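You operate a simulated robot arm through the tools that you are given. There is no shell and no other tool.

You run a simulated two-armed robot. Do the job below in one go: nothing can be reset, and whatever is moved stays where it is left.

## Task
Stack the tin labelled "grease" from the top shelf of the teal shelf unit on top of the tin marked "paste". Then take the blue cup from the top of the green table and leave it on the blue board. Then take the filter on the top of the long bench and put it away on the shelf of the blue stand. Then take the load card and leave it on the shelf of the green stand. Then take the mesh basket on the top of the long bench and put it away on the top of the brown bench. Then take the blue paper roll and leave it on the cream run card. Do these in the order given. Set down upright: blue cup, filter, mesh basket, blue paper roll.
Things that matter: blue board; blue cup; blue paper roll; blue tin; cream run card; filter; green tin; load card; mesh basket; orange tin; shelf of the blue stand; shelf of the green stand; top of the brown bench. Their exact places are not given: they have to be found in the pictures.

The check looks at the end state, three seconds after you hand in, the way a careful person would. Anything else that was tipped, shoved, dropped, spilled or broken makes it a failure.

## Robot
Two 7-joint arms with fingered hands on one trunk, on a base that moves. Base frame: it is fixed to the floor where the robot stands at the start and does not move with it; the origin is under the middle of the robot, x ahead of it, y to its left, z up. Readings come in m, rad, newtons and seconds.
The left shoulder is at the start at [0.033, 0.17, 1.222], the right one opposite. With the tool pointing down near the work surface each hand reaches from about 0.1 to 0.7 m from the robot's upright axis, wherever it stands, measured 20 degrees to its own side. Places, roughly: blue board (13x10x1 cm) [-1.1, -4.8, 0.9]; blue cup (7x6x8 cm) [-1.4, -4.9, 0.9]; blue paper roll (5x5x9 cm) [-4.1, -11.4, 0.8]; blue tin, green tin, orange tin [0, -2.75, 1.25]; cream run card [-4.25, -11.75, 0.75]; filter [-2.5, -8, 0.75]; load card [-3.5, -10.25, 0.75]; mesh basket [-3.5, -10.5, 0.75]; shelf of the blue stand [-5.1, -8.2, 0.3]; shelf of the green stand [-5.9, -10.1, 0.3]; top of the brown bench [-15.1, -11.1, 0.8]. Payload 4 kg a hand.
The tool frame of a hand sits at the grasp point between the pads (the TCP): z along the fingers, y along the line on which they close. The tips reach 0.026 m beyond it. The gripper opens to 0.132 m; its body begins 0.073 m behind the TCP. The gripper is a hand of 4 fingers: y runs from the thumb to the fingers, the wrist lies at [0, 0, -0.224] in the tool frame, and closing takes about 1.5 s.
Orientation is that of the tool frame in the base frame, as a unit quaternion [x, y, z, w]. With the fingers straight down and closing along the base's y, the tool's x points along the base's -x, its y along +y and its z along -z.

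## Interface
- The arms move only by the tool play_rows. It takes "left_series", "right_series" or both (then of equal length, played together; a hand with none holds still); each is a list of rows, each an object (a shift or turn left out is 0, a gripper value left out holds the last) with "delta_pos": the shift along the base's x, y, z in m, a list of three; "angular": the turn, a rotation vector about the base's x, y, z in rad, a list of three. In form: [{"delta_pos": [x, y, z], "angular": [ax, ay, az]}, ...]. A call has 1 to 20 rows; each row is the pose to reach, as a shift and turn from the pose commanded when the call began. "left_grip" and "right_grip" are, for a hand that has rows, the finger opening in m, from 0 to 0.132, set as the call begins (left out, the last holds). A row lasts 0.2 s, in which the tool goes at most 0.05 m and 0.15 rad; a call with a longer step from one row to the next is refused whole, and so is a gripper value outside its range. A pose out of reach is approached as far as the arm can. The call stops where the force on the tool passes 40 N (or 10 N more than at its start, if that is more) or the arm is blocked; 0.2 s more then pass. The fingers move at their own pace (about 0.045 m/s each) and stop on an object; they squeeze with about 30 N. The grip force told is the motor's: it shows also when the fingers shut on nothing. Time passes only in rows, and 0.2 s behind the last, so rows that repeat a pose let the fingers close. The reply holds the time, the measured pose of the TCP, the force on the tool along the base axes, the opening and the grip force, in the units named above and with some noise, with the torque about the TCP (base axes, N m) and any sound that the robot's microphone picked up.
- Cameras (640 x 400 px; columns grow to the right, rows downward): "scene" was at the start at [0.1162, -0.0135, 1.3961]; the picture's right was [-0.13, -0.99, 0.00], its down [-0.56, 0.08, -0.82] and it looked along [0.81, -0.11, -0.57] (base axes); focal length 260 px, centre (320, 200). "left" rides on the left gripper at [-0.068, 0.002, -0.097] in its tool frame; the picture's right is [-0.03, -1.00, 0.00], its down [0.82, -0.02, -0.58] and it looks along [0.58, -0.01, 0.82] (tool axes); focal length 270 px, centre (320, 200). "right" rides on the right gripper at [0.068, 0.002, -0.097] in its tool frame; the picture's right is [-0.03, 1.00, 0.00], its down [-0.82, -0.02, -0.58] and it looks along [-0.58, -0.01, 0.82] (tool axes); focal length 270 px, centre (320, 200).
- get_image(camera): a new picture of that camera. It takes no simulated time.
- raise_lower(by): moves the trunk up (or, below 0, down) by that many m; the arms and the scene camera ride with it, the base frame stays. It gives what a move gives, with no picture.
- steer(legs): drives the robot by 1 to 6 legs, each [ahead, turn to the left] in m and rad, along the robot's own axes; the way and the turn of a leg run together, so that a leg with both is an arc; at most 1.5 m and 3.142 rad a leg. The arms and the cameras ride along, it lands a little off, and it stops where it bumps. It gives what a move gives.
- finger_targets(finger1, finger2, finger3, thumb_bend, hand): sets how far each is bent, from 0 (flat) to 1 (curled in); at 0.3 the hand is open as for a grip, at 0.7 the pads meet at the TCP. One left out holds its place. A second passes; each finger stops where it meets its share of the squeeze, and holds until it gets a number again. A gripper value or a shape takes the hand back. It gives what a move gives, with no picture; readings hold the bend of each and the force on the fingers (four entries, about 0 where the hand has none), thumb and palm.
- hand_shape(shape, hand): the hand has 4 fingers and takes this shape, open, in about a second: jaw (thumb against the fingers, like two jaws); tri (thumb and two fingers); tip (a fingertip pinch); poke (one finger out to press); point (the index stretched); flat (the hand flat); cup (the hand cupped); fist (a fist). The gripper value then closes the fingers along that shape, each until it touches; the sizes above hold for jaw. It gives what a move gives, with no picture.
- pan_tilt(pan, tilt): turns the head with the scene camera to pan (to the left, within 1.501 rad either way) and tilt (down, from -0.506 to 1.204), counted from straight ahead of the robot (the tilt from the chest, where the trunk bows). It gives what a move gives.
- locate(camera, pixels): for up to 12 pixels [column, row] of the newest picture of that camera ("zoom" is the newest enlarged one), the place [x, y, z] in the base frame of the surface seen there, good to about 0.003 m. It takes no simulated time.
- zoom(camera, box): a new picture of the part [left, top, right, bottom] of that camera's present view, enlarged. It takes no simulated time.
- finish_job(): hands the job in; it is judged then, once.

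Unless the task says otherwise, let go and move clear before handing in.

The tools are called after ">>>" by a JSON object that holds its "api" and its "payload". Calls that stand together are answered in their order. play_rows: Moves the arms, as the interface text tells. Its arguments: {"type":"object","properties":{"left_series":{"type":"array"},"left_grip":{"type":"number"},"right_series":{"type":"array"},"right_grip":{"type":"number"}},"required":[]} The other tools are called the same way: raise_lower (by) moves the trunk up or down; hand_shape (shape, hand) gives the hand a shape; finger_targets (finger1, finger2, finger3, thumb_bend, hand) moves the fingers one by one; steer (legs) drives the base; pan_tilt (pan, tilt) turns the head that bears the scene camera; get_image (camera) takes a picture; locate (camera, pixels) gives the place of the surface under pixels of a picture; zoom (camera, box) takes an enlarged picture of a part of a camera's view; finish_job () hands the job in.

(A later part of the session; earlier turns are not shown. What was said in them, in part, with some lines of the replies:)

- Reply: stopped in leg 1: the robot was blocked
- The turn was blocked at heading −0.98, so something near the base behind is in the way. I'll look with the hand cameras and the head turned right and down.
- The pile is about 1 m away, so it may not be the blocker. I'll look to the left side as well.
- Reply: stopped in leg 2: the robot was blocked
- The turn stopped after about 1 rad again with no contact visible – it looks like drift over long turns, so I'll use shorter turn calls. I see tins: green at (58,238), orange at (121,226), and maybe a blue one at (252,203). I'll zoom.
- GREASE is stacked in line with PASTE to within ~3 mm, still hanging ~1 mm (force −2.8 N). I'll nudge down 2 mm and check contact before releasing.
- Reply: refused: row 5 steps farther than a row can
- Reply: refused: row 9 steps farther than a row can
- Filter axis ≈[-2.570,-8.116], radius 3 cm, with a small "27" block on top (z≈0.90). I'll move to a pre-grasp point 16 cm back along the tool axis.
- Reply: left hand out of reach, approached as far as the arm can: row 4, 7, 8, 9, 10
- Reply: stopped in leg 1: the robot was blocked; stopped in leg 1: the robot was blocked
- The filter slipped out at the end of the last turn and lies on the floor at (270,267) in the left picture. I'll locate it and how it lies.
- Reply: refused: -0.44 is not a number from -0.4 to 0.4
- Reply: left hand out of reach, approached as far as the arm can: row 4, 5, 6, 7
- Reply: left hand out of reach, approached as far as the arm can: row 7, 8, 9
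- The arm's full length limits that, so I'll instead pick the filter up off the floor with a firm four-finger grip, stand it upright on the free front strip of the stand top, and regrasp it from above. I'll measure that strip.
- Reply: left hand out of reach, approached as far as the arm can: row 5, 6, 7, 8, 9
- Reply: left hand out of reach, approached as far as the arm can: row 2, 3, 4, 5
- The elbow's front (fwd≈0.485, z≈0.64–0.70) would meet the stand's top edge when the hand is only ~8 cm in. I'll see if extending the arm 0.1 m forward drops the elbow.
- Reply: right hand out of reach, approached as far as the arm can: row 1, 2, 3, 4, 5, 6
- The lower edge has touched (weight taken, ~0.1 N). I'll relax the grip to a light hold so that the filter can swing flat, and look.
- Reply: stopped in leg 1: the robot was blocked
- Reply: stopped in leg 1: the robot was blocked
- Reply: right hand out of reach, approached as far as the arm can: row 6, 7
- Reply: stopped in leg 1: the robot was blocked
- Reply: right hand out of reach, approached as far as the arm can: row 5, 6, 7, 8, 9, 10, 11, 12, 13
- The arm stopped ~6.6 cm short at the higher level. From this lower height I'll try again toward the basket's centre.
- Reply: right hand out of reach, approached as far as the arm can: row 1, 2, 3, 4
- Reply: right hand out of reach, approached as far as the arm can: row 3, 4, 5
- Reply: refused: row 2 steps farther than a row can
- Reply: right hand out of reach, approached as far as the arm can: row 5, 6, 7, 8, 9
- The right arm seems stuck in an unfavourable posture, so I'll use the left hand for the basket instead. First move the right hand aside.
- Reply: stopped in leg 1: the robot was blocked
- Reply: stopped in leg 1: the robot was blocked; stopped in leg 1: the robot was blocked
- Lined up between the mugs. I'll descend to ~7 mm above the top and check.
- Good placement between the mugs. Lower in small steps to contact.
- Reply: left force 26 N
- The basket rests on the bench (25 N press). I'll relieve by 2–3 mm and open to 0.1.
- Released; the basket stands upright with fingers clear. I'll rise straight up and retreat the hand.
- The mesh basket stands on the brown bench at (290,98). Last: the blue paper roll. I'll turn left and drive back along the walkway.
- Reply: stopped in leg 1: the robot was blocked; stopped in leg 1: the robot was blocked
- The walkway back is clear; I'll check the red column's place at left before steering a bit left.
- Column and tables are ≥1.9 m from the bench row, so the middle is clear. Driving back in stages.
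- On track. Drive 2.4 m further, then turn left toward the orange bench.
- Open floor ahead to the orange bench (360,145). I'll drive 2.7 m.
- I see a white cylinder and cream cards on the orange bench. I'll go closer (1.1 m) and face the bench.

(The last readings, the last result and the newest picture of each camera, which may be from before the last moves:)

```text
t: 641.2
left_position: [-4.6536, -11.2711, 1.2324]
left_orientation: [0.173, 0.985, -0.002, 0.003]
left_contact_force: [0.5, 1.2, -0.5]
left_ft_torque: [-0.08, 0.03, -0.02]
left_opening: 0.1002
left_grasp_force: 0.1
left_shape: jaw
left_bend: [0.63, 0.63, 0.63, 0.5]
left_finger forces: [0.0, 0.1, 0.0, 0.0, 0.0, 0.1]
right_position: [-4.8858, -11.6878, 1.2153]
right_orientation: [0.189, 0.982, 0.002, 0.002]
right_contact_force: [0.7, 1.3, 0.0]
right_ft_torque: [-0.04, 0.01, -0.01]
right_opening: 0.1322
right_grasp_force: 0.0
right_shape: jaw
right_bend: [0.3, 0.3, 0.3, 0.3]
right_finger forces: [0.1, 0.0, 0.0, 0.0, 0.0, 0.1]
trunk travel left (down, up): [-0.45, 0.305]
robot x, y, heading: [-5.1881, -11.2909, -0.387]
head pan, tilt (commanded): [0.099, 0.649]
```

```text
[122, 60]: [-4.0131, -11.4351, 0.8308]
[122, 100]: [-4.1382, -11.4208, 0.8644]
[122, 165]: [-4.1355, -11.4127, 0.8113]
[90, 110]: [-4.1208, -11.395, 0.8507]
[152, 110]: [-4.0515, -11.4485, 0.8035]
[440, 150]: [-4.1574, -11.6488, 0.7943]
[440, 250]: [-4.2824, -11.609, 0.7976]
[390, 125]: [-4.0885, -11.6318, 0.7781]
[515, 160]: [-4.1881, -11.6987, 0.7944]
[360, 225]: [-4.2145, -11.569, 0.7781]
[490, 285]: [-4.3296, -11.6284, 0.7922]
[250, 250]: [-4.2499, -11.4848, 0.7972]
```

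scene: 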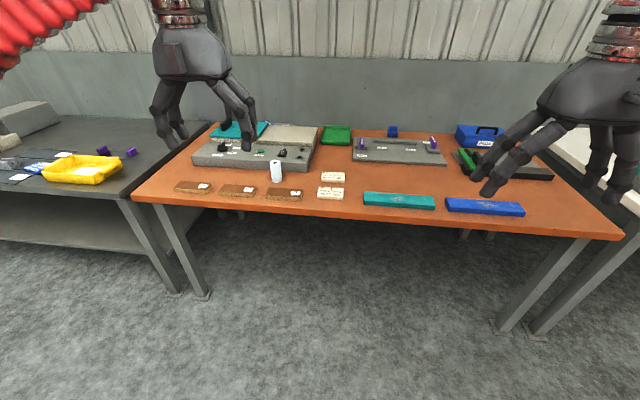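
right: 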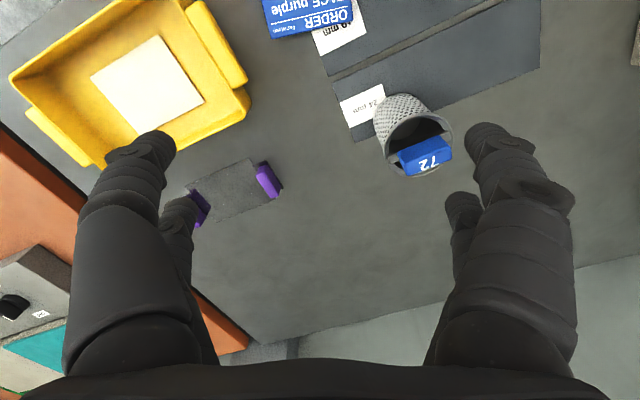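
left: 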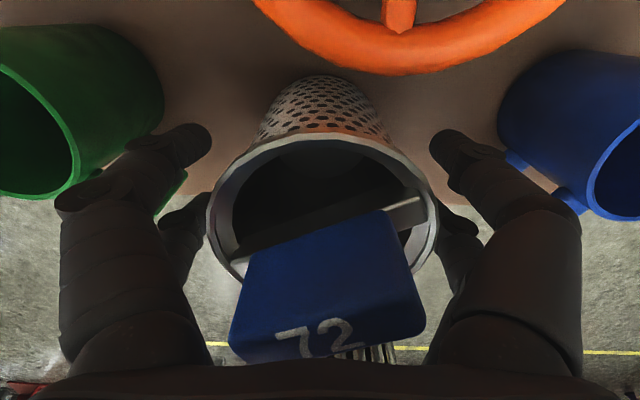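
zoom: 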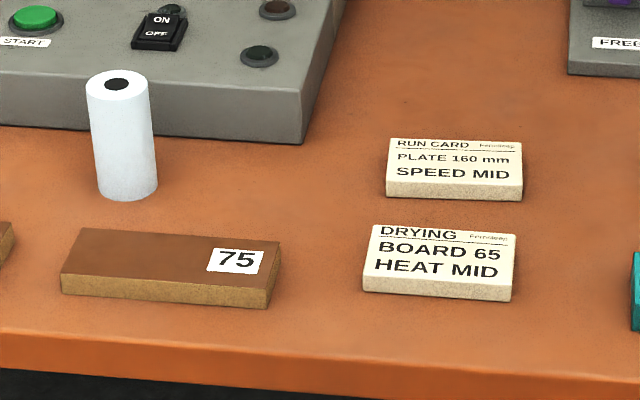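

The further cream card reads "RUN CARD – PLATE 160 mm – SPEED MID" – that's the target (the nearer one is "DRYING"). The pale-blue roll stands at (276,172). I'll drive in 0.5 m.

>>> {"api": "steer", "payload": {"legs": [[0, -0.02], [0.5, 0]]}}

>>> {"api": "pan_tilt", "payload": {"pan": 0.3, "tilt": 0.85}}

>>> {"api": "get_image", "payload": {"camera": "scene"}}

>>> {"api": "zoom", "payload": {"camera": "scene", "box": [250, 120, 430, 240]}}

```text
t: 644.5
left_position: [-4.1961, -11.4927, 1.232]
left_orientation: [0.19, 0.982, -0.001, 0.003]
left_contact_force: [0.2, 0.5, -0.3]
left_ft_torque: [0.0, 0.02, 0.0]
left_opening: 0.0999
left_grasp_force: 0.1
left_shape: jaw
left_bend: [0.63, 0.63, 0.63, 0.5]
left_finger forces: [0.1, 0.1, 0.0, 0.0, 0.0, 0.0]
right_position: [-4.4431, -11.9023, 1.2126]
right_orientation: [0.205, 0.979, 0.003, 0.002]
right_contact_force: [-0.3, -0.5, -0.9]
right_ft_torque: [0.02, 0.01, 0.01]
right_opening: 0.132
right_grasp_force: 0.0
right_shape: jaw
right_bend: [0.3, 0.3, 0.3, 0.3]
right_finger forces: [0.0, 0.0, 0.0, 0.0, 0.1, 0.1]
trunk travel left (down, up): [-0.45, 0.305]
robot x, y, heading: [-4.7274, -11.495, -0.416]
head pan, tilt (commanded): [0.099, 0.649]
```

```text
t: 645.2
left_position: [-4.1976, -11.4932, 1.2343]
left_orientation: [0.189, 0.982, -0.001, 0.004]
left_contact_force: [0.4, -0.5, -0.2]
left_ft_torque: [0.0, -0.03, 0.02]
left_opening: 0.1001
left_grasp_force: 0.1
left_shape: jaw
left_bend: [0.63, 0.63, 0.63, 0.5]
left_finger forces: [0.0, 0.1, 0.0, 0.1, 0.0, 0.0]
right_position: [-4.4431, -11.9009, 1.2139]
right_orientation: [0.205, 0.979, 0.003, 0.004]
right_contact_force: [-0.2, -0.8, 0.4]
right_ft_torque: [0.0, -0.01, -0.03]
right_opening: 0.132
right_grasp_force: 0.0
right_shape: jaw
right_bend: [0.3, 0.3, 0.3, 0.3]
right_finger forces: [0.0, 0.0, 0.0, 0.0, 0.0, 0.1]
trunk travel left (down, up): [-0.45, 0.305]
robot x, y, heading: [-4.7313, -11.4891, -0.421]
head pan, tilt (commanded): [0.3, 0.85]
```

```text
taken
```

scene: 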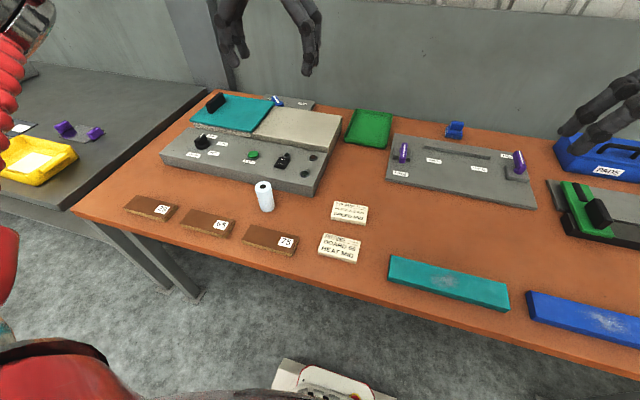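

```text
3.33 times, centred on (340, 180) of scene
```

zoom: 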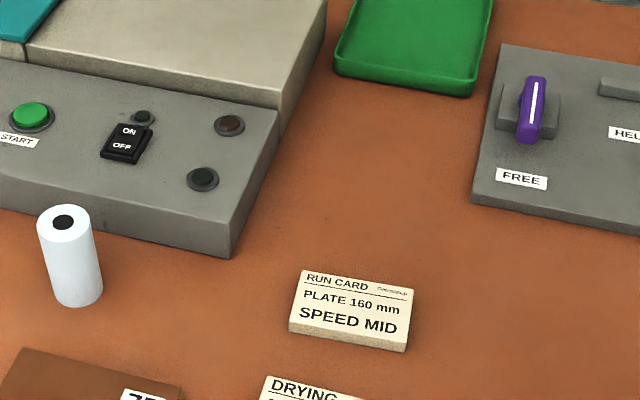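

>>> {"api": "locate", "payload": {"camera": "zoom", "pixels": [[40, 222], [90, 222], [64, 208], [66, 240], [70, 280], [304, 273], [411, 290], [404, 340], [291, 321], [352, 305], [170, 230], [350, 360]]}}

>>> {"api": "zoom", "payload": {"camera": "scene", "box": [245, 170, 305, 220]}}

```text
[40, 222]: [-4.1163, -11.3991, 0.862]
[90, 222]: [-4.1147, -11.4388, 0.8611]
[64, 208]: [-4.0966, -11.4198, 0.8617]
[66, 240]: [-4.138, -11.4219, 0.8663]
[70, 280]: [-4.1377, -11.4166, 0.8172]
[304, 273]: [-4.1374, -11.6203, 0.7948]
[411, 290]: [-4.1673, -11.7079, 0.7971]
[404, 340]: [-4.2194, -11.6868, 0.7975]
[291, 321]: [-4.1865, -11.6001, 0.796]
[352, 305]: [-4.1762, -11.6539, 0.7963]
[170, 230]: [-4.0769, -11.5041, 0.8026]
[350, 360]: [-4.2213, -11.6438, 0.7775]
```

```text
8.00 times, centred on (275, 195) of scene
```

zoom: 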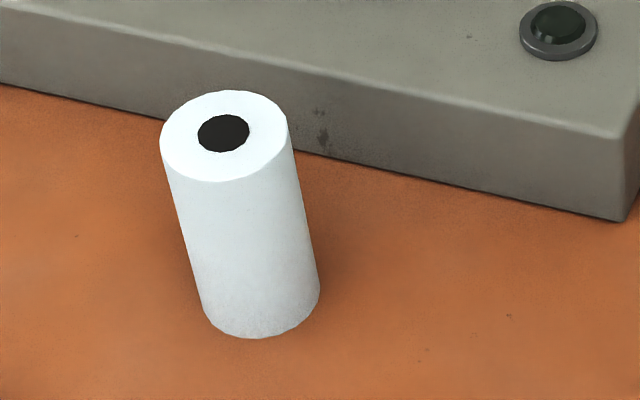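

Roll axis ≈[-4.116,-11.420], diameter ≈4.5 cm, top z≈0.865; RUN CARD centre ≈[-4.178,-11.654], 9.5×5.5 cm, top z≈0.796. I'll bring the left hand over the roll and down to z≈0.95.

>>> {"api": "play_rows", "payload": {"left_series": [{"delta_pos": [0.027, 0.0244, 0]}, {"delta_pos": [0.054, 0.0488, 0]}, {"delta_pos": [0.0816, 0.0732, 0]}, {"delta_pos": [0.0816, 0.0732, -0.045]}, {"delta_pos": [0.0816, 0.0732, -0.09]}, {"delta_pos": [0.0816, 0.0732, -0.135]}, {"delta_pos": [0.0816, 0.0732, -0.18]}, {"delta_pos": [0.0816, 0.0732, -0.225]}, {"delta_pos": [0.0816, 0.0732, -0.27]}, {"delta_pos": [0.0816, 0.0732, -0.284]}, {"delta_pos": [0.0816, 0.0732, -0.284]}], "left_grip": 0.1}}

>>> {"api": "get_image", "payload": {"camera": "left"}}

>>> {"api": "locate", "payload": {"camera": "left", "pixels": [[290, 110], [350, 110], [320, 80], [320, 140], [320, 110]]}}

```text
t: 647.6
left_position: [-4.115, -11.4199, 0.9492]
left_orientation: [0.19, 0.982, 0.0, 0.005]
left_contact_force: [0.9, 0.9, -0.3]
left_ft_torque: [0.02, 0.02, 0.03]
left_opening: 0.1
left_grasp_force: 0.0
left_shape: jaw
left_bend: [0.63, 0.63, 0.63, 0.5]
left_finger forces: [0.0, 0.0, 0.0, 0.0, 0.1, 0.0]
right_position: [-4.4433, -11.9006, 1.2142]
right_orientation: [0.205, 0.979, 0.003, 0.003]
right_contact_force: [0.0, -0.4, 0.2]
right_ft_torque: [-0.01, -0.01, -0.01]
right_opening: 0.1319
right_grasp_force: 0.0
right_shape: jaw
right_bend: [0.3, 0.3, 0.3, 0.3]
right_finger forces: [0.0, 0.1, 0.0, 0.0, 0.0, 0.0]
trunk travel left (down, up): [-0.45, 0.305]
robot x, y, heading: [-4.7285, -11.4907, -0.415]
head pan, tilt (commanded): [0.3, 0.85]
```

```text
taken
```

left: 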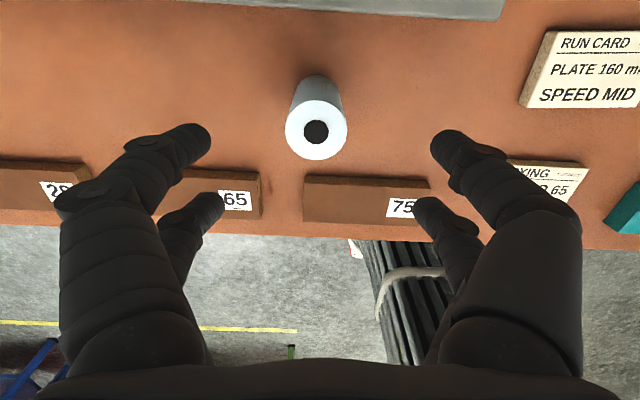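

```text
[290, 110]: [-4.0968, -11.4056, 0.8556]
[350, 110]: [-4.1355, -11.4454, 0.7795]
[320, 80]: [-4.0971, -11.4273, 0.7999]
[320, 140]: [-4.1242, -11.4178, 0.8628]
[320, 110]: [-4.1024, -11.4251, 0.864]
```

Centred on the roll. I'll go down to z≈0.83 and close.

>>> {"api": "play_rows", "payload": {"left_series": [{"delta_pos": [0, 0.001, -0.04]}, {"delta_pos": [0, 0.001, -0.08]}, {"delta_pos": [0, 0.001, -0.105]}, {"delta_pos": [0, 0.001, -0.119]}, {"delta_pos": [0, 0.001, -0.119]}]}}

>>> {"api": "get_image", "payload": {"camera": "left"}}

>>> {"api": "play_rows", "payload": {"left_series": [{"delta_pos": [0, 0, 0]}, {"delta_pos": [0, 0, 0]}, {"delta_pos": [0, 0, 0]}, {"delta_pos": [0, 0, 0]}, {"delta_pos": [0, 0, 0]}, {"delta_pos": [0, 0, 0]}, {"delta_pos": [0, 0, 0]}, {"delta_pos": [0, 0, 0]}, {"delta_pos": [0, 0, 0]}], "left_grip": 0.01}}

>>> {"api": "get_image", "payload": {"camera": "left"}}

```text
t: 648.8
left_position: [-4.114, -11.4195, 0.8301]
left_orientation: [0.189, 0.982, -0.001, 0.004]
left_contact_force: [0.5, -0.2, 0.1]
left_ft_torque: [-0.04, 0.01, 0.02]
left_opening: 0.1
left_grasp_force: 0.1
left_shape: jaw
left_bend: [0.63, 0.63, 0.63, 0.5]
left_finger forces: [0.0, 0.1, 0.1, 0.0, 0.0, 0.0]
right_position: [-4.4441, -11.9015, 1.2146]
right_orientation: [0.205, 0.979, 0.003, 0.003]
right_contact_force: [0.7, -0.1, -0.1]
right_ft_torque: [-0.01, -0.02, 0.01]
right_opening: 0.1319
right_grasp_force: 0.2
right_shape: jaw
right_bend: [0.3, 0.3, 0.3, 0.3]
right_finger forces: [0.1, 0.1, 0.0, 0.0, 0.0, 0.0]
trunk travel left (down, up): [-0.45, 0.305]
robot x, y, heading: [-4.732, -11.49, -0.416]
head pan, tilt (commanded): [0.3, 0.85]
```

```text
taken
```

left: 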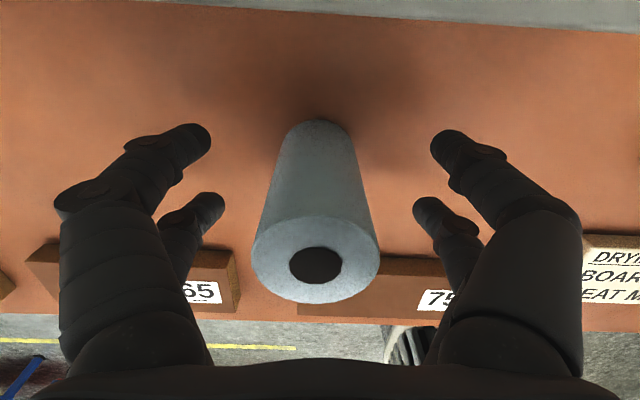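

```text
t: 650.8
left_position: [-4.1147, -11.4194, 0.8296]
left_orientation: [0.189, 0.982, -0.001, 0.003]
left_contact_force: [-0.1, -0.5, 0.4]
left_ft_torque: [-0.02, -0.02, 0.01]
left_opening: 0.02
left_grasp_force: 29.2
left_shape: jaw
left_bend: [0.73, 0.73, 0.73, 0.7]
left_finger forces: [26.0, 30.4, 26.5, 0.1, 23.2, 0.0]
right_position: [-4.4431, -11.9003, 1.2137]
right_orientation: [0.205, 0.979, 0.004, 0.003]
right_contact_force: [-1.0, -0.2, 0.0]
right_ft_torque: [-0.03, 0.01, 0.01]
right_opening: 0.1322
right_grasp_force: 0.1
right_shape: jaw
right_bend: [0.3, 0.3, 0.3, 0.3]
right_finger forces: [0.0, 0.0, 0.0, 0.0, 0.1, 0.1]
trunk travel left (down, up): [-0.45, 0.305]
robot x, y, heading: [-4.7352, -11.4934, -0.419]
head pan, tilt (commanded): [0.3, 0.85]
```

```text
taken
```

left: 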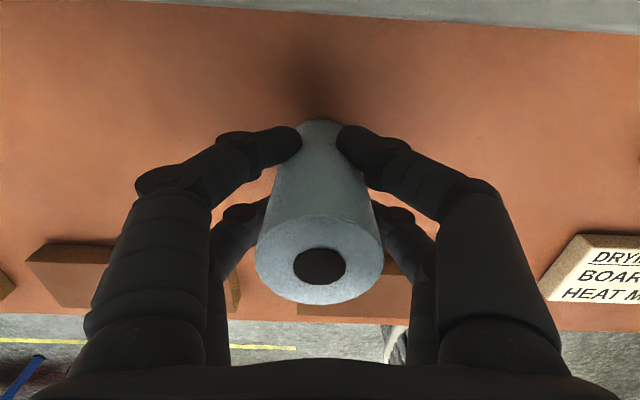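

All four digits hold the roll (23–30 N). I'll lift 10 cm and measure its axis relative to the hand.

>>> {"api": "play_rows", "payload": {"left_series": [{"delta_pos": [0, 0, 0.02]}, {"delta_pos": [0, 0, 0.05]}, {"delta_pos": [0, 0, 0.08]}, {"delta_pos": [0, 0, 0.1]}, {"delta_pos": [0, 0, 0.1]}]}}

>>> {"api": "get_image", "payload": {"camera": "left"}}

>>> {"api": "locate", "payload": {"camera": "left", "pixels": [[262, 258], [377, 258], [319, 225], [319, 298], [319, 180], [319, 140], [285, 232], [355, 232]]}}

>>> {"api": "zoom", "payload": {"camera": "scene", "box": [220, 110, 340, 200]}}

```text
t: 652.0
left_position: [-4.1143, -11.4192, 0.9316]
left_orientation: [0.189, 0.982, -0.001, 0.002]
left_contact_force: [-0.9, -0.5, -1.2]
left_ft_torque: [0.02, 0.0, 0.01]
left_opening: 0.0196
left_grasp_force: 30.5
left_shape: jaw
left_bend: [0.73, 0.73, 0.73, 0.7]
left_finger forces: [27.5, 31.8, 27.7, 0.1, 23.6, 0.0]
right_position: [-4.4432, -11.9011, 1.2146]
right_orientation: [0.205, 0.979, 0.003, 0.002]
right_contact_force: [-0.4, -0.2, 0.5]
right_ft_torque: [-0.05, -0.01, 0.01]
right_opening: 0.1324
right_grasp_force: 0.0
right_shape: jaw
right_bend: [0.3, 0.3, 0.3, 0.3]
right_finger forces: [0.1, 0.0, 0.1, 0.1, 0.0, 0.1]
trunk travel left (down, up): [-0.45, 0.305]
robot x, y, heading: [-4.7325, -11.4911, -0.42]
head pan, tilt (commanded): [0.3, 0.85]
```

```text
taken
```

left: 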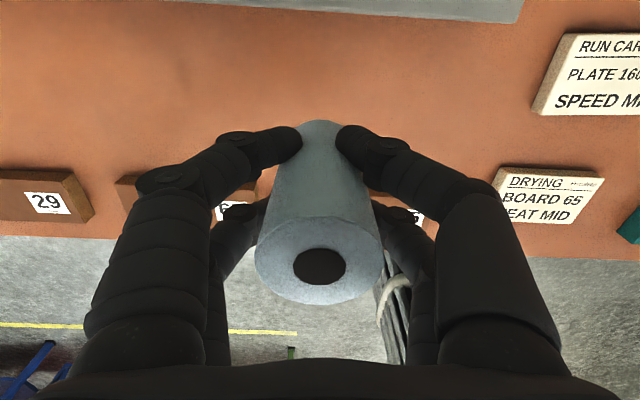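

```text
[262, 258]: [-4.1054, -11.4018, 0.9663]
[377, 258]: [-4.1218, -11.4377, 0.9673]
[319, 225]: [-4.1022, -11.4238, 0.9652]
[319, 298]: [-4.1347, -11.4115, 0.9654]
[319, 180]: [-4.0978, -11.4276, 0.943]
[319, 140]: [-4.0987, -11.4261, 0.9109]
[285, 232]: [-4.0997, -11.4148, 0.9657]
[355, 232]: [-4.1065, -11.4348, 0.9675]
```

```text
4.44 times, centred on (280, 155) of scene
```

zoom: 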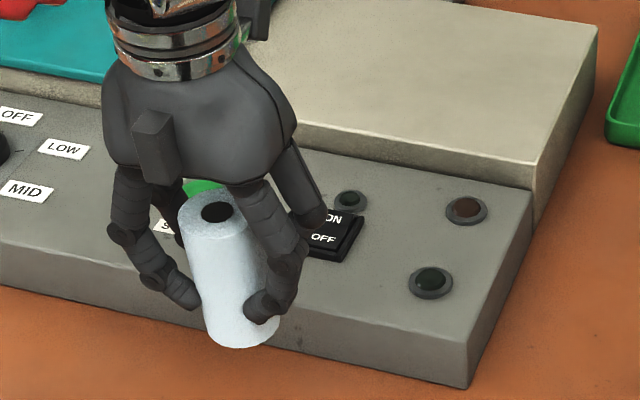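

The roll hangs upright, centred on the TCP. I'll re-measure the RUN CARD's corners at higher zoom before moving.

>>> {"api": "zoom", "payload": {"camera": "scene", "box": [320, 190, 380, 235]}}

>>> {"api": "locate", "payload": {"camera": "zoom", "pixels": [[155, 105], [512, 163], [488, 330], [117, 270], [320, 215], [155, 110], [505, 170], [480, 320], [125, 262]]}}

```text
8.89 times, centred on (350, 212) of scene
```

zoom: 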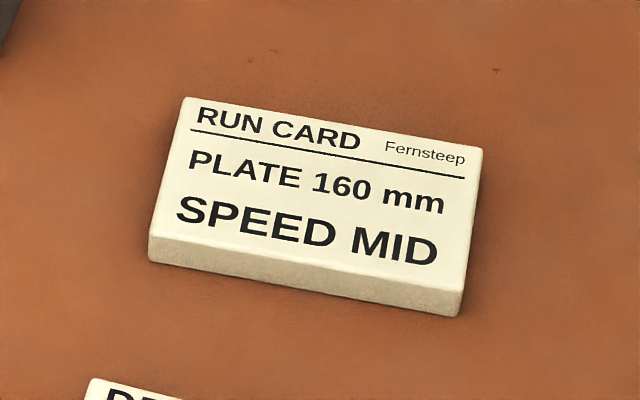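

```text
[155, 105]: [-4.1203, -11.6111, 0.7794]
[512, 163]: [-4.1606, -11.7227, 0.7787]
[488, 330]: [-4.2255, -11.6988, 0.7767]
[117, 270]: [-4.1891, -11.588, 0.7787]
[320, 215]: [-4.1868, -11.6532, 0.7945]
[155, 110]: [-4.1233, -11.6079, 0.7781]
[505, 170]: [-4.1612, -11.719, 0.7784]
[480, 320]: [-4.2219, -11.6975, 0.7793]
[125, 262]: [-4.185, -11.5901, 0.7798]
```

>>> {"api": "locate", "payload": {"camera": "zoom", "pixels": [[189, 102], [478, 151], [461, 286], [154, 229], [320, 190], [333, 128], [305, 258], [171, 165], [470, 220]]}}

```text
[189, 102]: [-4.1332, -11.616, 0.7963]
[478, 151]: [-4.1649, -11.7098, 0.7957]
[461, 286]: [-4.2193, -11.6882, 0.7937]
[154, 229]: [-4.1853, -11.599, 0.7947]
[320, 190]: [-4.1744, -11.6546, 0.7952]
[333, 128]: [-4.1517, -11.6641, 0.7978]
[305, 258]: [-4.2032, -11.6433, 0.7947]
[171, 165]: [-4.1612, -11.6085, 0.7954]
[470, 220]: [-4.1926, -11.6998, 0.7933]
```

Card centre ≈[-4.177,-11.654]. I'll carry the roll over it at this height.

>>> {"api": "play_rows", "payload": {"left_series": [{"delta_pos": [-0.0105, -0.039, 0]}, {"delta_pos": [-0.021, -0.078, 0]}, {"delta_pos": [-0.0315, -0.117, 0]}, {"delta_pos": [-0.042, -0.156, 0]}, {"delta_pos": [-0.0525, -0.195, 0]}, {"delta_pos": [-0.063, -0.2341, 0]}, {"delta_pos": [-0.063, -0.2341, 0]}, {"delta_pos": [-0.063, -0.2341, 0]}]}}

>>> {"api": "get_image", "payload": {"camera": "left"}}

>>> {"api": "zoom", "payload": {"camera": "scene", "box": [290, 120, 410, 240]}}

```text
t: 653.8
left_position: [-4.1773, -11.6522, 0.9307]
left_orientation: [0.189, 0.982, -0.001, 0.003]
left_contact_force: [-0.1, 0.3, -0.9]
left_ft_torque: [0.0, 0.01, 0.02]
left_opening: 0.0196
left_grasp_force: 30.1
left_shape: jaw
left_bend: [0.73, 0.73, 0.73, 0.7]
left_finger forces: [28.0, 32.1, 28.1, 0.1, 24.1, 0.0]
right_position: [-4.4429, -11.9024, 1.2134]
right_orientation: [0.206, 0.978, 0.004, 0.002]
right_contact_force: [0.5, -0.1, 1.5]
right_ft_torque: [-0.01, 0.01, 0.02]
right_opening: 0.132
right_grasp_force: 0.0
right_shape: jaw
right_bend: [0.3, 0.3, 0.3, 0.3]
right_finger forces: [0.0, 0.0, 0.0, 0.0, 0.1, 0.0]
trunk travel left (down, up): [-0.45, 0.305]
robot x, y, heading: [-4.7301, -11.493, -0.41]
head pan, tilt (commanded): [0.3, 0.85]
```

```text
taken
```

left: 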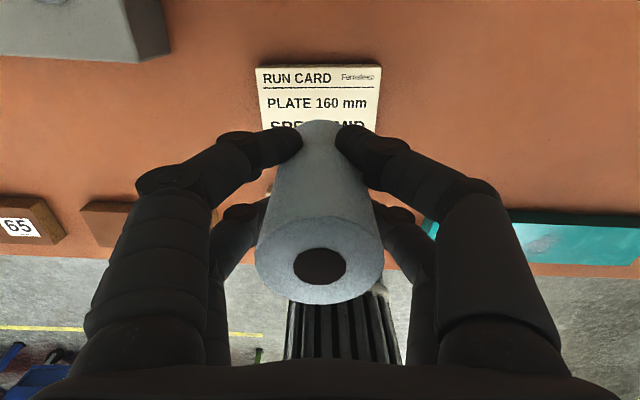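

```text
3.33 times, centred on (350, 180) of scene
```

zoom: 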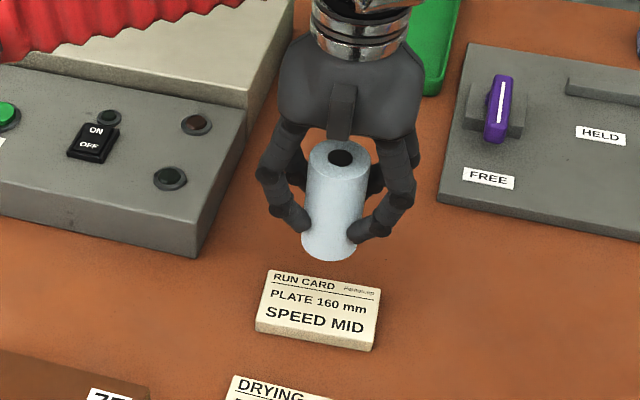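

The roll is above the card. I'll lower it to ~5 mm above and check alignment.

>>> {"api": "play_rows", "payload": {"left_series": [{"delta_pos": [0, -0.001, -0.03]}, {"delta_pos": [0, -0.001, -0.055]}, {"delta_pos": [0, -0.001, -0.07]}, {"delta_pos": [0, -0.001, -0.076]}, {"delta_pos": [0, -0.001, -0.076]}]}}

>>> {"api": "zoom", "payload": {"camera": "scene", "box": [310, 160, 390, 230]}}

>>> {"api": "get_image", "payload": {"camera": "left"}}

```text
t: 655.0
left_position: [-4.1785, -11.6538, 0.8543]
left_orientation: [0.19, 0.982, -0.001, 0.003]
left_contact_force: [0.0, -0.7, -0.8]
left_ft_torque: [0.02, 0.03, 0.02]
left_opening: 0.0196
left_grasp_force: 30.1
left_shape: jaw
left_bend: [0.73, 0.73, 0.73, 0.7]
left_finger forces: [28.2, 32.4, 28.4, 0.1, 24.5, 0.1]
right_position: [-4.4429, -11.901, 1.2136]
right_orientation: [0.205, 0.979, 0.003, 0.003]
right_contact_force: [0.5, -0.1, 0.3]
right_ft_torque: [0.0, 0.01, 0.03]
right_opening: 0.1319
right_grasp_force: 0.0
right_shape: jaw
right_bend: [0.3, 0.3, 0.3, 0.3]
right_finger forces: [0.0, 0.1, 0.0, 0.0, 0.0, 0.1]
trunk travel left (down, up): [-0.45, 0.305]
robot x, y, heading: [-4.7343, -11.4883, -0.417]
head pan, tilt (commanded): [0.3, 0.85]
```

```text
5.71 times, centred on (350, 195) of scene
```

zoom: 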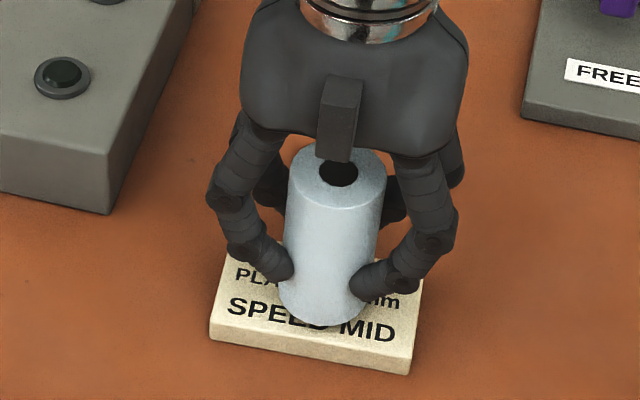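

```text
taken
```

left: 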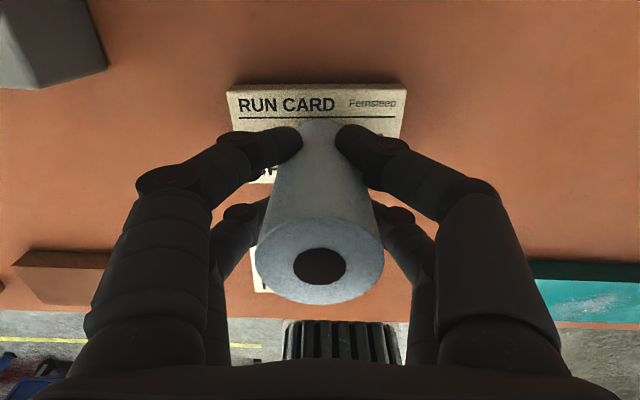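

Well centred on the RUN CARD. I'll lower in small steps to contact.

>>> {"api": "play_rows", "payload": {"left_series": [{"delta_pos": [0, 0, -0.003]}, {"delta_pos": [0, 0, -0.003]}]}}

>>> {"api": "play_rows", "payload": {"left_series": [{"delta_pos": [0, 0, -0.002]}, {"delta_pos": [0, 0, -0.002]}]}}

>>> {"api": "play_rows", "payload": {"left_series": [{"delta_pos": [0, 0, -0.001]}, {"delta_pos": [0, 0, -0.001]}]}}

>>> {"api": "play_rows", "payload": {"left_series": [{"delta_pos": [0, 0, -0.001]}, {"delta_pos": [0, 0, -0.001]}]}}

```text
t: 655.6
left_position: [-4.1784, -11.6528, 0.8511]
left_orientation: [0.19, 0.982, -0.001, 0.004]
left_contact_force: [0.5, -0.5, -0.7]
left_ft_torque: [-0.01, -0.03, 0.0]
left_opening: 0.0195
left_grasp_force: 29.7
left_shape: jaw
left_bend: [0.73, 0.73, 0.73, 0.7]
left_finger forces: [28.3, 32.4, 28.5, 0.0, 24.5, 0.1]
right_position: [-4.4431, -11.9006, 1.2147]
right_orientation: [0.205, 0.979, 0.004, 0.003]
right_contact_force: [0.7, -0.3, -0.2]
right_ft_torque: [-0.04, 0.0, -0.02]
right_opening: 0.1321
right_grasp_force: 0.0
right_shape: jaw
right_bend: [0.3, 0.3, 0.3, 0.3]
right_finger forces: [0.0, 0.0, 0.0, 0.0, 0.0, 0.0]
trunk travel left (down, up): [-0.45, 0.305]
robot x, y, heading: [-4.7327, -11.4962, -0.417]
head pan, tilt (commanded): [0.3, 0.85]
```

```text
t: 656.2
left_position: [-4.1791, -11.6545, 0.85]
left_orientation: [0.189, 0.982, 0.0, 0.004]
left_contact_force: [-0.7, 0.0, -1.0]
left_ft_torque: [0.0, -0.04, 0.01]
left_opening: 0.0195
left_grasp_force: 30.1
left_shape: jaw
left_bend: [0.73, 0.73, 0.73, 0.7]
left_finger forces: [28.3, 32.3, 28.5, 0.0, 24.6, 0.0]
right_position: [-4.4438, -11.9007, 1.2145]
right_orientation: [0.206, 0.979, 0.003, 0.003]
right_contact_force: [0.9, 0.4, 0.5]
right_ft_torque: [0.0, -0.01, -0.01]
right_opening: 0.1322
right_grasp_force: 0.1
right_shape: jaw
right_bend: [0.3, 0.3, 0.3, 0.3]
right_finger forces: [0.0, 0.0, 0.0, 0.1, 0.0, 0.0]
trunk travel left (down, up): [-0.45, 0.305]
robot x, y, heading: [-4.7308, -11.4926, -0.417]
head pan, tilt (commanded): [0.3, 0.85]
```

```text
t: 656.8
left_position: [-4.179, -11.6549, 0.8491]
left_orientation: [0.189, 0.982, 0.0, 0.004]
left_contact_force: [-0.2, 0.1, -0.7]
left_ft_torque: [0.01, 0.0, 0.01]
left_opening: 0.0194
left_grasp_force: 29.7
left_shape: jaw
left_bend: [0.73, 0.73, 0.73, 0.7]
left_finger forces: [28.3, 32.5, 28.4, 0.0, 24.5, 0.0]
right_position: [-4.4432, -11.9015, 1.2137]
right_orientation: [0.206, 0.979, 0.003, 0.002]
right_contact_force: [0.3, 0.0, 0.4]
right_ft_torque: [0.0, 0.02, 0.02]
right_opening: 0.1321
right_grasp_force: 0.0
right_shape: jaw
right_bend: [0.3, 0.3, 0.3, 0.3]
right_finger forces: [0.1, 0.0, 0.0, 0.0, 0.0, 0.0]
trunk travel left (down, up): [-0.45, 0.305]
robot x, y, heading: [-4.7277, -11.4921, -0.417]
head pan, tilt (commanded): [0.3, 0.85]
```

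```text
t: 657.4
left_position: [-4.1795, -11.6526, 0.8482]
left_orientation: [0.189, 0.982, -0.002, 0.004]
left_contact_force: [-0.2, -0.4, -1.3]
left_ft_torque: [-0.04, 0.01, 0.0]
left_opening: 0.0196
left_grasp_force: 30.1
left_shape: jaw
left_bend: [0.73, 0.73, 0.73, 0.7]
left_finger forces: [28.4, 32.5, 28.5, 0.0, 24.4, 0.0]
right_position: [-4.4423, -11.9019, 1.2142]
right_orientation: [0.206, 0.979, 0.003, 0.003]
right_contact_force: [0.4, -0.2, -0.5]
right_ft_torque: [0.02, -0.03, 0.0]
right_opening: 0.1318
right_grasp_force: 0.1
right_shape: jaw
right_bend: [0.3, 0.3, 0.3, 0.3]
right_finger forces: [0.0, 0.0, 0.0, 0.1, 0.1, 0.0]
trunk travel left (down, up): [-0.45, 0.305]
robot x, y, heading: [-4.7308, -11.4936, -0.421]
head pan, tilt (commanded): [0.3, 0.85]
```

>>> {"api": "play_rows", "payload": {"left_series": [{"delta_pos": [0.0018, -0.0008, 0]}, {"delta_pos": [0.0018, -0.0008, -0.001]}, {"delta_pos": [0.0018, -0.0008, -0.001]}]}}

>>> {"api": "play_rows", "payload": {"left_series": [{"delta_pos": [0, 0, -0.001]}, {"delta_pos": [0, 0, -0.001]}]}}

>>> {"api": "zoom", "payload": {"camera": "scene", "box": [320, 180, 380, 230]}}

```text
t: 658.2
left_position: [-4.1774, -11.6543, 0.8451]
left_orientation: [0.189, 0.982, -0.002, 0.003]
left_contact_force: [-0.8, 0.2, -0.8]
left_ft_torque: [0.03, 0.02, -0.01]
left_opening: 0.0196
left_grasp_force: 29.9
left_shape: jaw
left_bend: [0.73, 0.73, 0.73, 0.7]
left_finger forces: [28.3, 32.4, 28.4, 0.0, 24.5, 0.1]
right_position: [-4.4423, -11.9009, 1.2143]
right_orientation: [0.206, 0.979, 0.003, 0.003]
right_contact_force: [-1.0, 0.1, -0.3]
right_ft_torque: [-0.02, 0.02, 0.05]
right_opening: 0.1325
right_grasp_force: 0.0
right_shape: jaw
right_bend: [0.3, 0.3, 0.3, 0.3]
right_finger forces: [0.0, 0.1, 0.1, 0.1, 0.1, 0.1]
trunk travel left (down, up): [-0.45, 0.305]
robot x, y, heading: [-4.7354, -11.4925, -0.417]
head pan, tilt (commanded): [0.3, 0.85]
```

```text
t: 658.8
left_position: [-4.178, -11.6543, 0.8454]
left_orientation: [0.19, 0.982, 0.0, 0.003]
left_contact_force: [0.6, 0.3, -0.8]
left_ft_torque: [0.0, 0.0, 0.0]
left_opening: 0.0195
left_grasp_force: 30.0
left_shape: jaw
left_bend: [0.73, 0.73, 0.73, 0.7]
left_finger forces: [28.5, 32.5, 28.5, 0.1, 24.5, 0.0]
right_position: [-4.4443, -11.9016, 1.2133]
right_orientation: [0.207, 0.978, 0.003, 0.003]
right_contact_force: [0.3, 1.0, 0.2]
right_ft_torque: [-0.03, -0.02, -0.01]
right_opening: 0.1321
right_grasp_force: 0.0
right_shape: jaw
right_bend: [0.3, 0.3, 0.3, 0.3]
right_finger forces: [0.1, 0.0, 0.0, 0.1, 0.0, 0.0]
trunk travel left (down, up): [-0.45, 0.305]
robot x, y, heading: [-4.7338, -11.4946, -0.418]
head pan, tilt (commanded): [0.3, 0.85]
```

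```text
8.00 times, centred on (350, 205) of scene
```

zoom: 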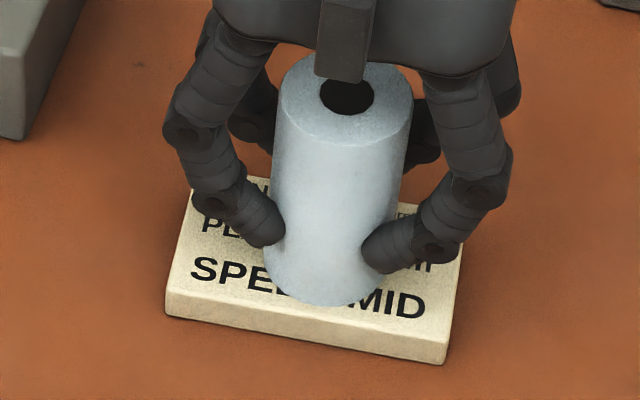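

>>> {"api": "play_rows", "payload": {"left_series": [{"delta_pos": [0, 0, -0.001]}, {"delta_pos": [0, 0, -0.001]}]}}

>>> {"api": "play_rows", "payload": {"left_series": [{"delta_pos": [0, 0, -0.001]}, {"delta_pos": [0, 0, -0.001]}]}}

>>> {"api": "play_rows", "payload": {"left_series": [{"delta_pos": [0, 0, -0.001]}, {"delta_pos": [0, 0, -0.001]}]}}

```text
t: 659.4
left_position: [-4.1764, -11.653, 0.8445]
left_orientation: [0.189, 0.982, -0.001, 0.004]
left_contact_force: [-1.3, -0.8, 2.7]
left_ft_torque: [0.1, 0.03, 0.01]
left_opening: 0.0195
left_grasp_force: 29.6
left_shape: jaw
left_bend: [0.73, 0.73, 0.73, 0.7]
left_finger forces: [28.3, 32.7, 28.9, 0.0, 24.7, 0.1]
right_position: [-4.4436, -11.9012, 1.2141]
right_orientation: [0.205, 0.979, 0.004, 0.003]
right_contact_force: [1.0, -0.1, -0.1]
right_ft_torque: [0.0, -0.02, 0.0]
right_opening: 0.132
right_grasp_force: 0.0
right_shape: jaw
right_bend: [0.3, 0.3, 0.3, 0.3]
right_finger forces: [0.0, 0.1, 0.0, 0.0, 0.0, 0.0]
trunk travel left (down, up): [-0.45, 0.305]
robot x, y, heading: [-4.7303, -11.4904, -0.414]
head pan, tilt (commanded): [0.3, 0.85]
```

```text
t: 660.0
left_position: [-4.1773, -11.6532, 0.845]
left_orientation: [0.189, 0.982, 0.0, 0.004]
left_contact_force: [-0.2, 0.4, 10.3]
left_ft_torque: [0.09, -0.06, 0.0]
left_opening: 0.0196
left_grasp_force: 29.9
left_shape: jaw
left_bend: [0.73, 0.73, 0.73, 0.71]
left_finger forces: [29.8, 33.7, 29.4, 0.1, 25.1, 0.0]
right_position: [-4.4443, -11.9003, 1.2145]
right_orientation: [0.205, 0.979, 0.003, 0.003]
right_contact_force: [0.9, -0.8, 0.6]
right_ft_torque: [-0.01, -0.03, -0.03]
right_opening: 0.1323
right_grasp_force: 0.1
right_shape: jaw
right_bend: [0.3, 0.3, 0.3, 0.3]
right_finger forces: [0.0, 0.0, 0.0, 0.1, 0.0, 0.1]
trunk travel left (down, up): [-0.45, 0.305]
robot x, y, heading: [-4.7328, -11.4925, -0.415]
head pan, tilt (commanded): [0.3, 0.85]
```

```text
t: 660.6
left_position: [-4.1774, -11.6547, 0.8444]
left_orientation: [0.19, 0.982, -0.001, 0.005]
left_contact_force: [0.4, 0.9, 18.2]
left_ft_torque: [0.08, 0.03, -0.01]
left_opening: 0.0198
left_grasp_force: 30.3
left_shape: jaw
left_bend: [0.73, 0.73, 0.73, 0.71]
left_finger forces: [30.6, 35.3, 31.0, 0.0, 26.3, 0.0]
right_position: [-4.4445, -11.9004, 1.2152]
right_orientation: [0.206, 0.979, 0.004, 0.003]
right_contact_force: [0.4, -0.8, 0.0]
right_ft_torque: [-0.03, -0.05, 0.0]
right_opening: 0.1319
right_grasp_force: 0.1
right_shape: jaw
right_bend: [0.3, 0.3, 0.3, 0.3]
right_finger forces: [0.1, 0.0, 0.1, 0.0, 0.0, 0.0]
trunk travel left (down, up): [-0.45, 0.305]
robot x, y, heading: [-4.7343, -11.4956, -0.415]
head pan, tilt (commanded): [0.3, 0.85]
```

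The roll stands on the card (18 N). I'll relieve slightly and open.

>>> {"api": "play_rows", "payload": {"left_series": [{"delta_pos": [0, 0, 0.0015]}, {"delta_pos": [0, 0, 0.0015]}]}}

>>> {"api": "play_rows", "payload": {"left_series": [{"delta_pos": [0, 0, 0]}, {"delta_pos": [0, 0, 0]}, {"delta_pos": [0, 0, 0]}, {"delta_pos": [0, 0, 0]}, {"delta_pos": [0, 0, 0]}, {"delta_pos": [0, 0, 0]}, {"delta_pos": [0, 0, 0]}, {"delta_pos": [0, 0, 0]}], "left_grip": 0.1}}

>>> {"api": "zoom", "payload": {"camera": "scene", "box": [310, 160, 390, 230]}}

>>> {"api": "get_image", "payload": {"camera": "left"}}

```text
t: 661.2
left_position: [-4.1763, -11.6548, 0.8443]
left_orientation: [0.189, 0.982, 0.0, 0.003]
left_contact_force: [1.7, -2.4, 11.7]
left_ft_torque: [-0.03, 0.0, -0.02]
left_opening: 0.0197
left_grasp_force: 30.1
left_shape: jaw
left_bend: [0.73, 0.73, 0.73, 0.71]
left_finger forces: [30.7, 34.6, 31.2, 0.1, 26.2, 0.0]
right_position: [-4.445, -11.9017, 1.2144]
right_orientation: [0.205, 0.979, 0.004, 0.004]
right_contact_force: [-0.7, -0.2, 0.4]
right_ft_torque: [-0.01, -0.04, 0.01]
right_opening: 0.1319
right_grasp_force: 0.1
right_shape: jaw
right_bend: [0.3, 0.3, 0.3, 0.3]
right_finger forces: [0.0, 0.1, 0.1, 0.1, 0.0, 0.0]
trunk travel left (down, up): [-0.45, 0.305]
robot x, y, heading: [-4.732, -11.492, -0.416]
head pan, tilt (commanded): [0.3, 0.85]
```

```text
t: 663.0
left_position: [-4.1768, -11.6546, 0.8443]
left_orientation: [0.189, 0.982, 0.0, 0.003]
left_contact_force: [-0.6, 0.7, 0.1]
left_ft_torque: [-0.02, 0.01, -0.05]
left_opening: 0.0997
left_grasp_force: 0.1
left_shape: jaw
left_bend: [0.63, 0.63, 0.63, 0.5]
left_finger forces: [0.0, 0.0, 0.0, 0.0, 0.1, 0.0]
right_position: [-4.444, -11.9008, 1.2154]
right_orientation: [0.204, 0.979, 0.003, 0.002]
right_contact_force: [-0.1, -0.3, 0.4]
right_ft_torque: [0.01, -0.02, 0.02]
right_opening: 0.1321
right_grasp_force: 0.0
right_shape: jaw
right_bend: [0.3, 0.3, 0.3, 0.3]
right_finger forces: [0.0, 0.0, 0.0, 0.0, 0.1, 0.1]
trunk travel left (down, up): [-0.45, 0.305]
robot x, y, heading: [-4.7307, -11.492, -0.414]
head pan, tilt (commanded): [0.3, 0.85]
```

```text
5.71 times, centred on (350, 195) of scene
```

zoom: 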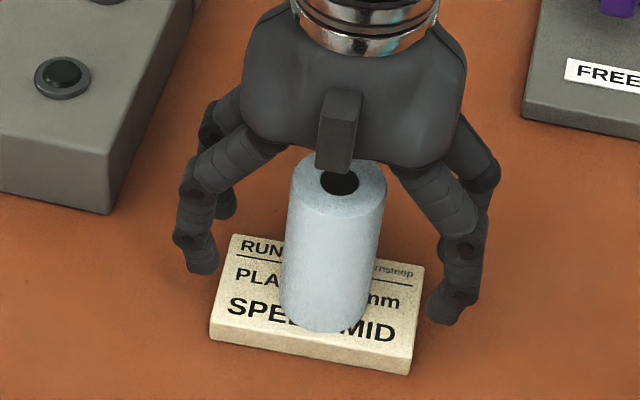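

```text
taken
```

left: 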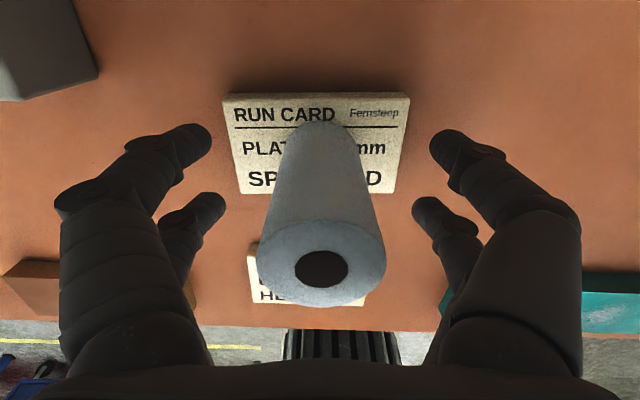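

The roll stands upright on the RUN CARD, fingers clear. I'll lift the hand straight up and back away.

>>> {"api": "play_rows", "payload": {"left_series": [{"delta_pos": [0, 0, 0.03]}, {"delta_pos": [0, 0, 0.07]}, {"delta_pos": [0, 0, 0.11]}, {"delta_pos": [0, 0, 0.15]}, {"delta_pos": [0, 0, 0.19]}, {"delta_pos": [0, 0, 0.23]}, {"delta_pos": [0, 0, 0.27]}, {"delta_pos": [0, 0, 0.31]}, {"delta_pos": [0, 0, 0.35]}, {"delta_pos": [0, 0, 0.38]}, {"delta_pos": [0, 0, 0.38]}]}}

>>> {"api": "steer", "payload": {"legs": [[-0.5, 0]]}}

>>> {"api": "pan_tilt", "payload": {"pan": 0.1, "tilt": 0.65}}

>>> {"api": "get_image", "payload": {"camera": "scene"}}

>>> {"api": "zoom", "payload": {"camera": "scene", "box": [255, 140, 405, 230]}}

```text
t: 665.4
left_position: [-4.1761, -11.655, 1.2237]
left_orientation: [0.19, 0.982, 0.0, 0.003]
left_contact_force: [0.5, 0.5, 0.1]
left_ft_torque: [-0.03, 0.04, 0.0]
left_opening: 0.0998
left_grasp_force: 0.0
left_shape: jaw
left_bend: [0.63, 0.63, 0.63, 0.5]
left_finger forces: [0.1, 0.0, 0.0, 0.0, 0.1, 0.1]
right_position: [-4.4438, -11.9015, 1.2147]
right_orientation: [0.206, 0.979, 0.004, 0.002]
right_contact_force: [0.8, 0.6, -0.2]
right_ft_torque: [0.01, -0.01, 0.01]
right_opening: 0.1319
right_grasp_force: 0.1
right_shape: jaw
right_bend: [0.3, 0.3, 0.3, 0.3]
right_finger forces: [0.0, 0.0, 0.0, 0.0, 0.1, 0.1]
trunk travel left (down, up): [-0.45, 0.305]
robot x, y, heading: [-4.7346, -11.4887, -0.415]
head pan, tilt (commanded): [0.3, 0.85]
```

```text
t: 668.4
left_position: [-4.6402, -11.4481, 1.224]
left_orientation: [0.186, 0.982, -0.001, 0.004]
left_contact_force: [0.5, -0.7, 0.7]
left_ft_torque: [0.0, -0.03, -0.05]
left_opening: 0.0999
left_grasp_force: 0.1
left_shape: jaw
left_bend: [0.63, 0.63, 0.63, 0.5]
left_finger forces: [0.1, 0.1, 0.0, 0.0, 0.0, 0.0]
right_position: [-4.9073, -11.695, 1.2147]
right_orientation: [0.205, 0.979, 0.003, 0.003]
right_contact_force: [-0.2, -0.3, 0.7]
right_ft_torque: [0.01, -0.02, 0.0]
right_opening: 0.1319
right_grasp_force: 0.0
right_shape: jaw
right_bend: [0.3, 0.3, 0.3, 0.3]
right_finger forces: [0.0, 0.0, 0.1, 0.0, 0.1, 0.0]
trunk travel left (down, up): [-0.45, 0.305]
robot x, y, heading: [-5.1928, -11.2857, -0.413]
head pan, tilt (commanded): [0.3, 0.85]
```

```text
t: 669.2
left_position: [-4.6384, -11.4494, 1.2246]
left_orientation: [0.187, 0.982, 0.0, 0.003]
left_contact_force: [0.1, -0.8, 0.0]
left_ft_torque: [0.07, -0.02, 0.0]
left_opening: 0.0997
left_grasp_force: 0.0
left_shape: jaw
left_bend: [0.63, 0.63, 0.63, 0.5]
left_finger forces: [0.0, 0.0, 0.0, 0.0, 0.1, 0.1]
right_position: [-4.9059, -11.6957, 1.2151]
right_orientation: [0.205, 0.979, 0.003, 0.002]
right_contact_force: [-0.3, 0.1, -0.3]
right_ft_torque: [0.02, -0.02, -0.03]
right_opening: 0.1318
right_grasp_force: 0.1
right_shape: jaw
right_bend: [0.3, 0.3, 0.3, 0.3]
right_finger forces: [0.0, 0.0, 0.1, 0.0, 0.1, 0.0]
trunk travel left (down, up): [-0.45, 0.305]
robot x, y, heading: [-5.1938, -11.29, -0.415]
head pan, tilt (commanded): [0.099, 0.649]
```

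```text
taken
```

scene: 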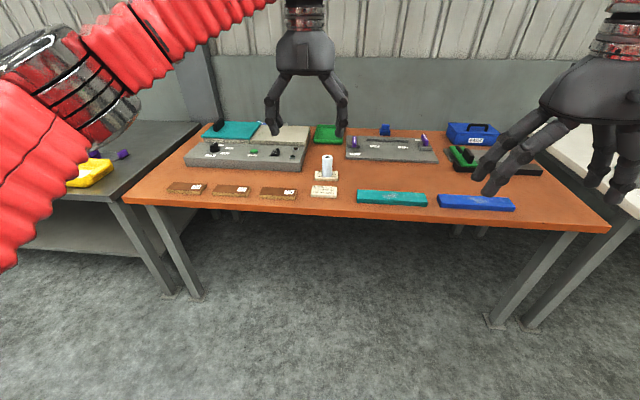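

```text
4.27 times, centred on (330, 185) of scene
```

zoom: 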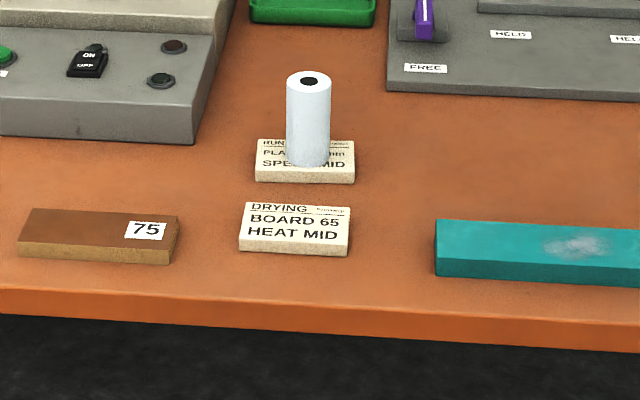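

The roll stands upright on the RUN CARD and nothing else moved. As a last check I'll turn a bit left and look back at the blue and green stands' shelves.

>>> {"api": "steer", "payload": {"legs": [[0, 0.75]]}}

>>> {"api": "pan_tilt", "payload": {"pan": 1.45, "tilt": 0.35}}

>>> {"api": "get_image", "payload": {"camera": "scene"}}

```text
t: 671.8
left_position: [-4.6815, -11.0217, 1.2239]
left_orientation: [-0.189, 0.982, 0.001, 0.004]
left_contact_force: [-0.2, 0.7, -0.5]
left_ft_torque: [0.02, 0.02, 0.01]
left_opening: 0.0999
left_grasp_force: 0.0
left_shape: jaw
left_bend: [0.63, 0.63, 0.63, 0.5]
left_finger forces: [0.0, 0.0, 0.0, 0.0, 0.1, 0.0]
right_position: [-4.7055, -11.3861, 1.2147]
right_orientation: [-0.171, 0.985, 0.004, 0.001]
right_contact_force: [-0.3, 0.9, -0.4]
right_ft_torque: [0.02, 0.01, 0.01]
right_opening: 0.1318
right_grasp_force: 0.0
right_shape: jaw
right_bend: [0.3, 0.3, 0.3, 0.3]
right_finger forces: [0.0, 0.1, 0.1, 0.0, 0.0, 0.0]
trunk travel left (down, up): [-0.45, 0.305]
robot x, y, heading: [-5.183, -11.3267, 0.342]
head pan, tilt (commanded): [0.099, 0.649]
```

```text
t: 673.3
left_position: [-4.681, -11.022, 1.2258]
left_orientation: [-0.189, 0.982, 0.001, 0.004]
left_contact_force: [-1.0, 0.1, -0.3]
left_ft_torque: [-0.01, 0.02, 0.03]
left_opening: 0.1001
left_grasp_force: 0.1
left_shape: jaw
left_bend: [0.63, 0.63, 0.63, 0.5]
left_finger forces: [0.1, 0.0, 0.0, 0.0, 0.0, 0.0]
right_position: [-4.7046, -11.3842, 1.2148]
right_orientation: [-0.172, 0.985, 0.004, 0.002]
right_contact_force: [0.1, -0.7, -0.2]
right_ft_torque: [0.01, 0.0, -0.02]
right_opening: 0.1319
right_grasp_force: 0.0
right_shape: jaw
right_bend: [0.3, 0.3, 0.3, 0.3]
right_finger forces: [0.0, 0.0, 0.0, 0.0, 0.0, 0.0]
trunk travel left (down, up): [-0.45, 0.305]
robot x, y, heading: [-5.184, -11.327, 0.34]
head pan, tilt (commanded): [1.45, 0.351]
```

```text
taken
```

scene: 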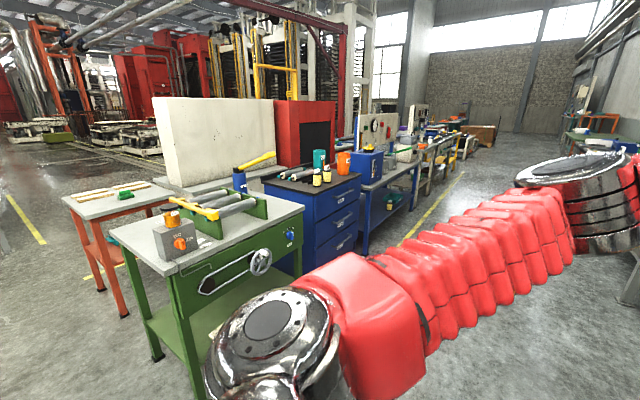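

>>> {"api": "zoom", "payload": {"camera": "scene", "box": [340, 150, 460, 250]}}

```text
4.00 times, centred on (400, 200) of scene
```

zoom: 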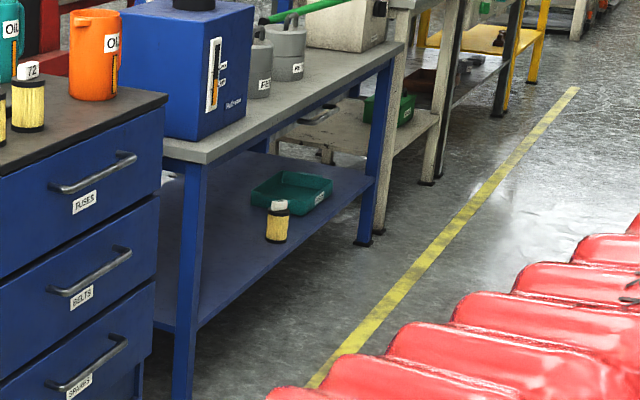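

The filter stands upright on the blue stand's shelf at (277,222). Both hands are empty and clear of everything, and all six jobs were done in order, so I'm handing in.

>>> {"api": "finish_job", "payload": {}}

```text
The job is handed in.
```

I did all six jobs in the order given and handed the job in; I don't have the check's result.

- **Grease tin:** it stands stacked on the "paste" tin on the teal unit.
- **Blue cup:** it is upright on the blue board.
- **Filter:** it is upright on the shelf of the blue stand; I looked at it again just before handing in. On the way there it slipped from the hand and fell to the floor. I picked it up, and the camera showed no damage.
- **Load card:** it lies flat on the shelf of the green stand. I last saw it there right after placing it.
- **Mesh basket:** it is upright on the top of the brown bench, between the green and blue mugs. I last saw it there as I drove off.
- **Blue paper roll:** it is upright on the cream run card. The roll looks more white than blue, but it was the only roll at the place you gave.

I saw nothing else tipped or knocked over in the pictures I took along the way. Both hands were empty and clear when I handed in.
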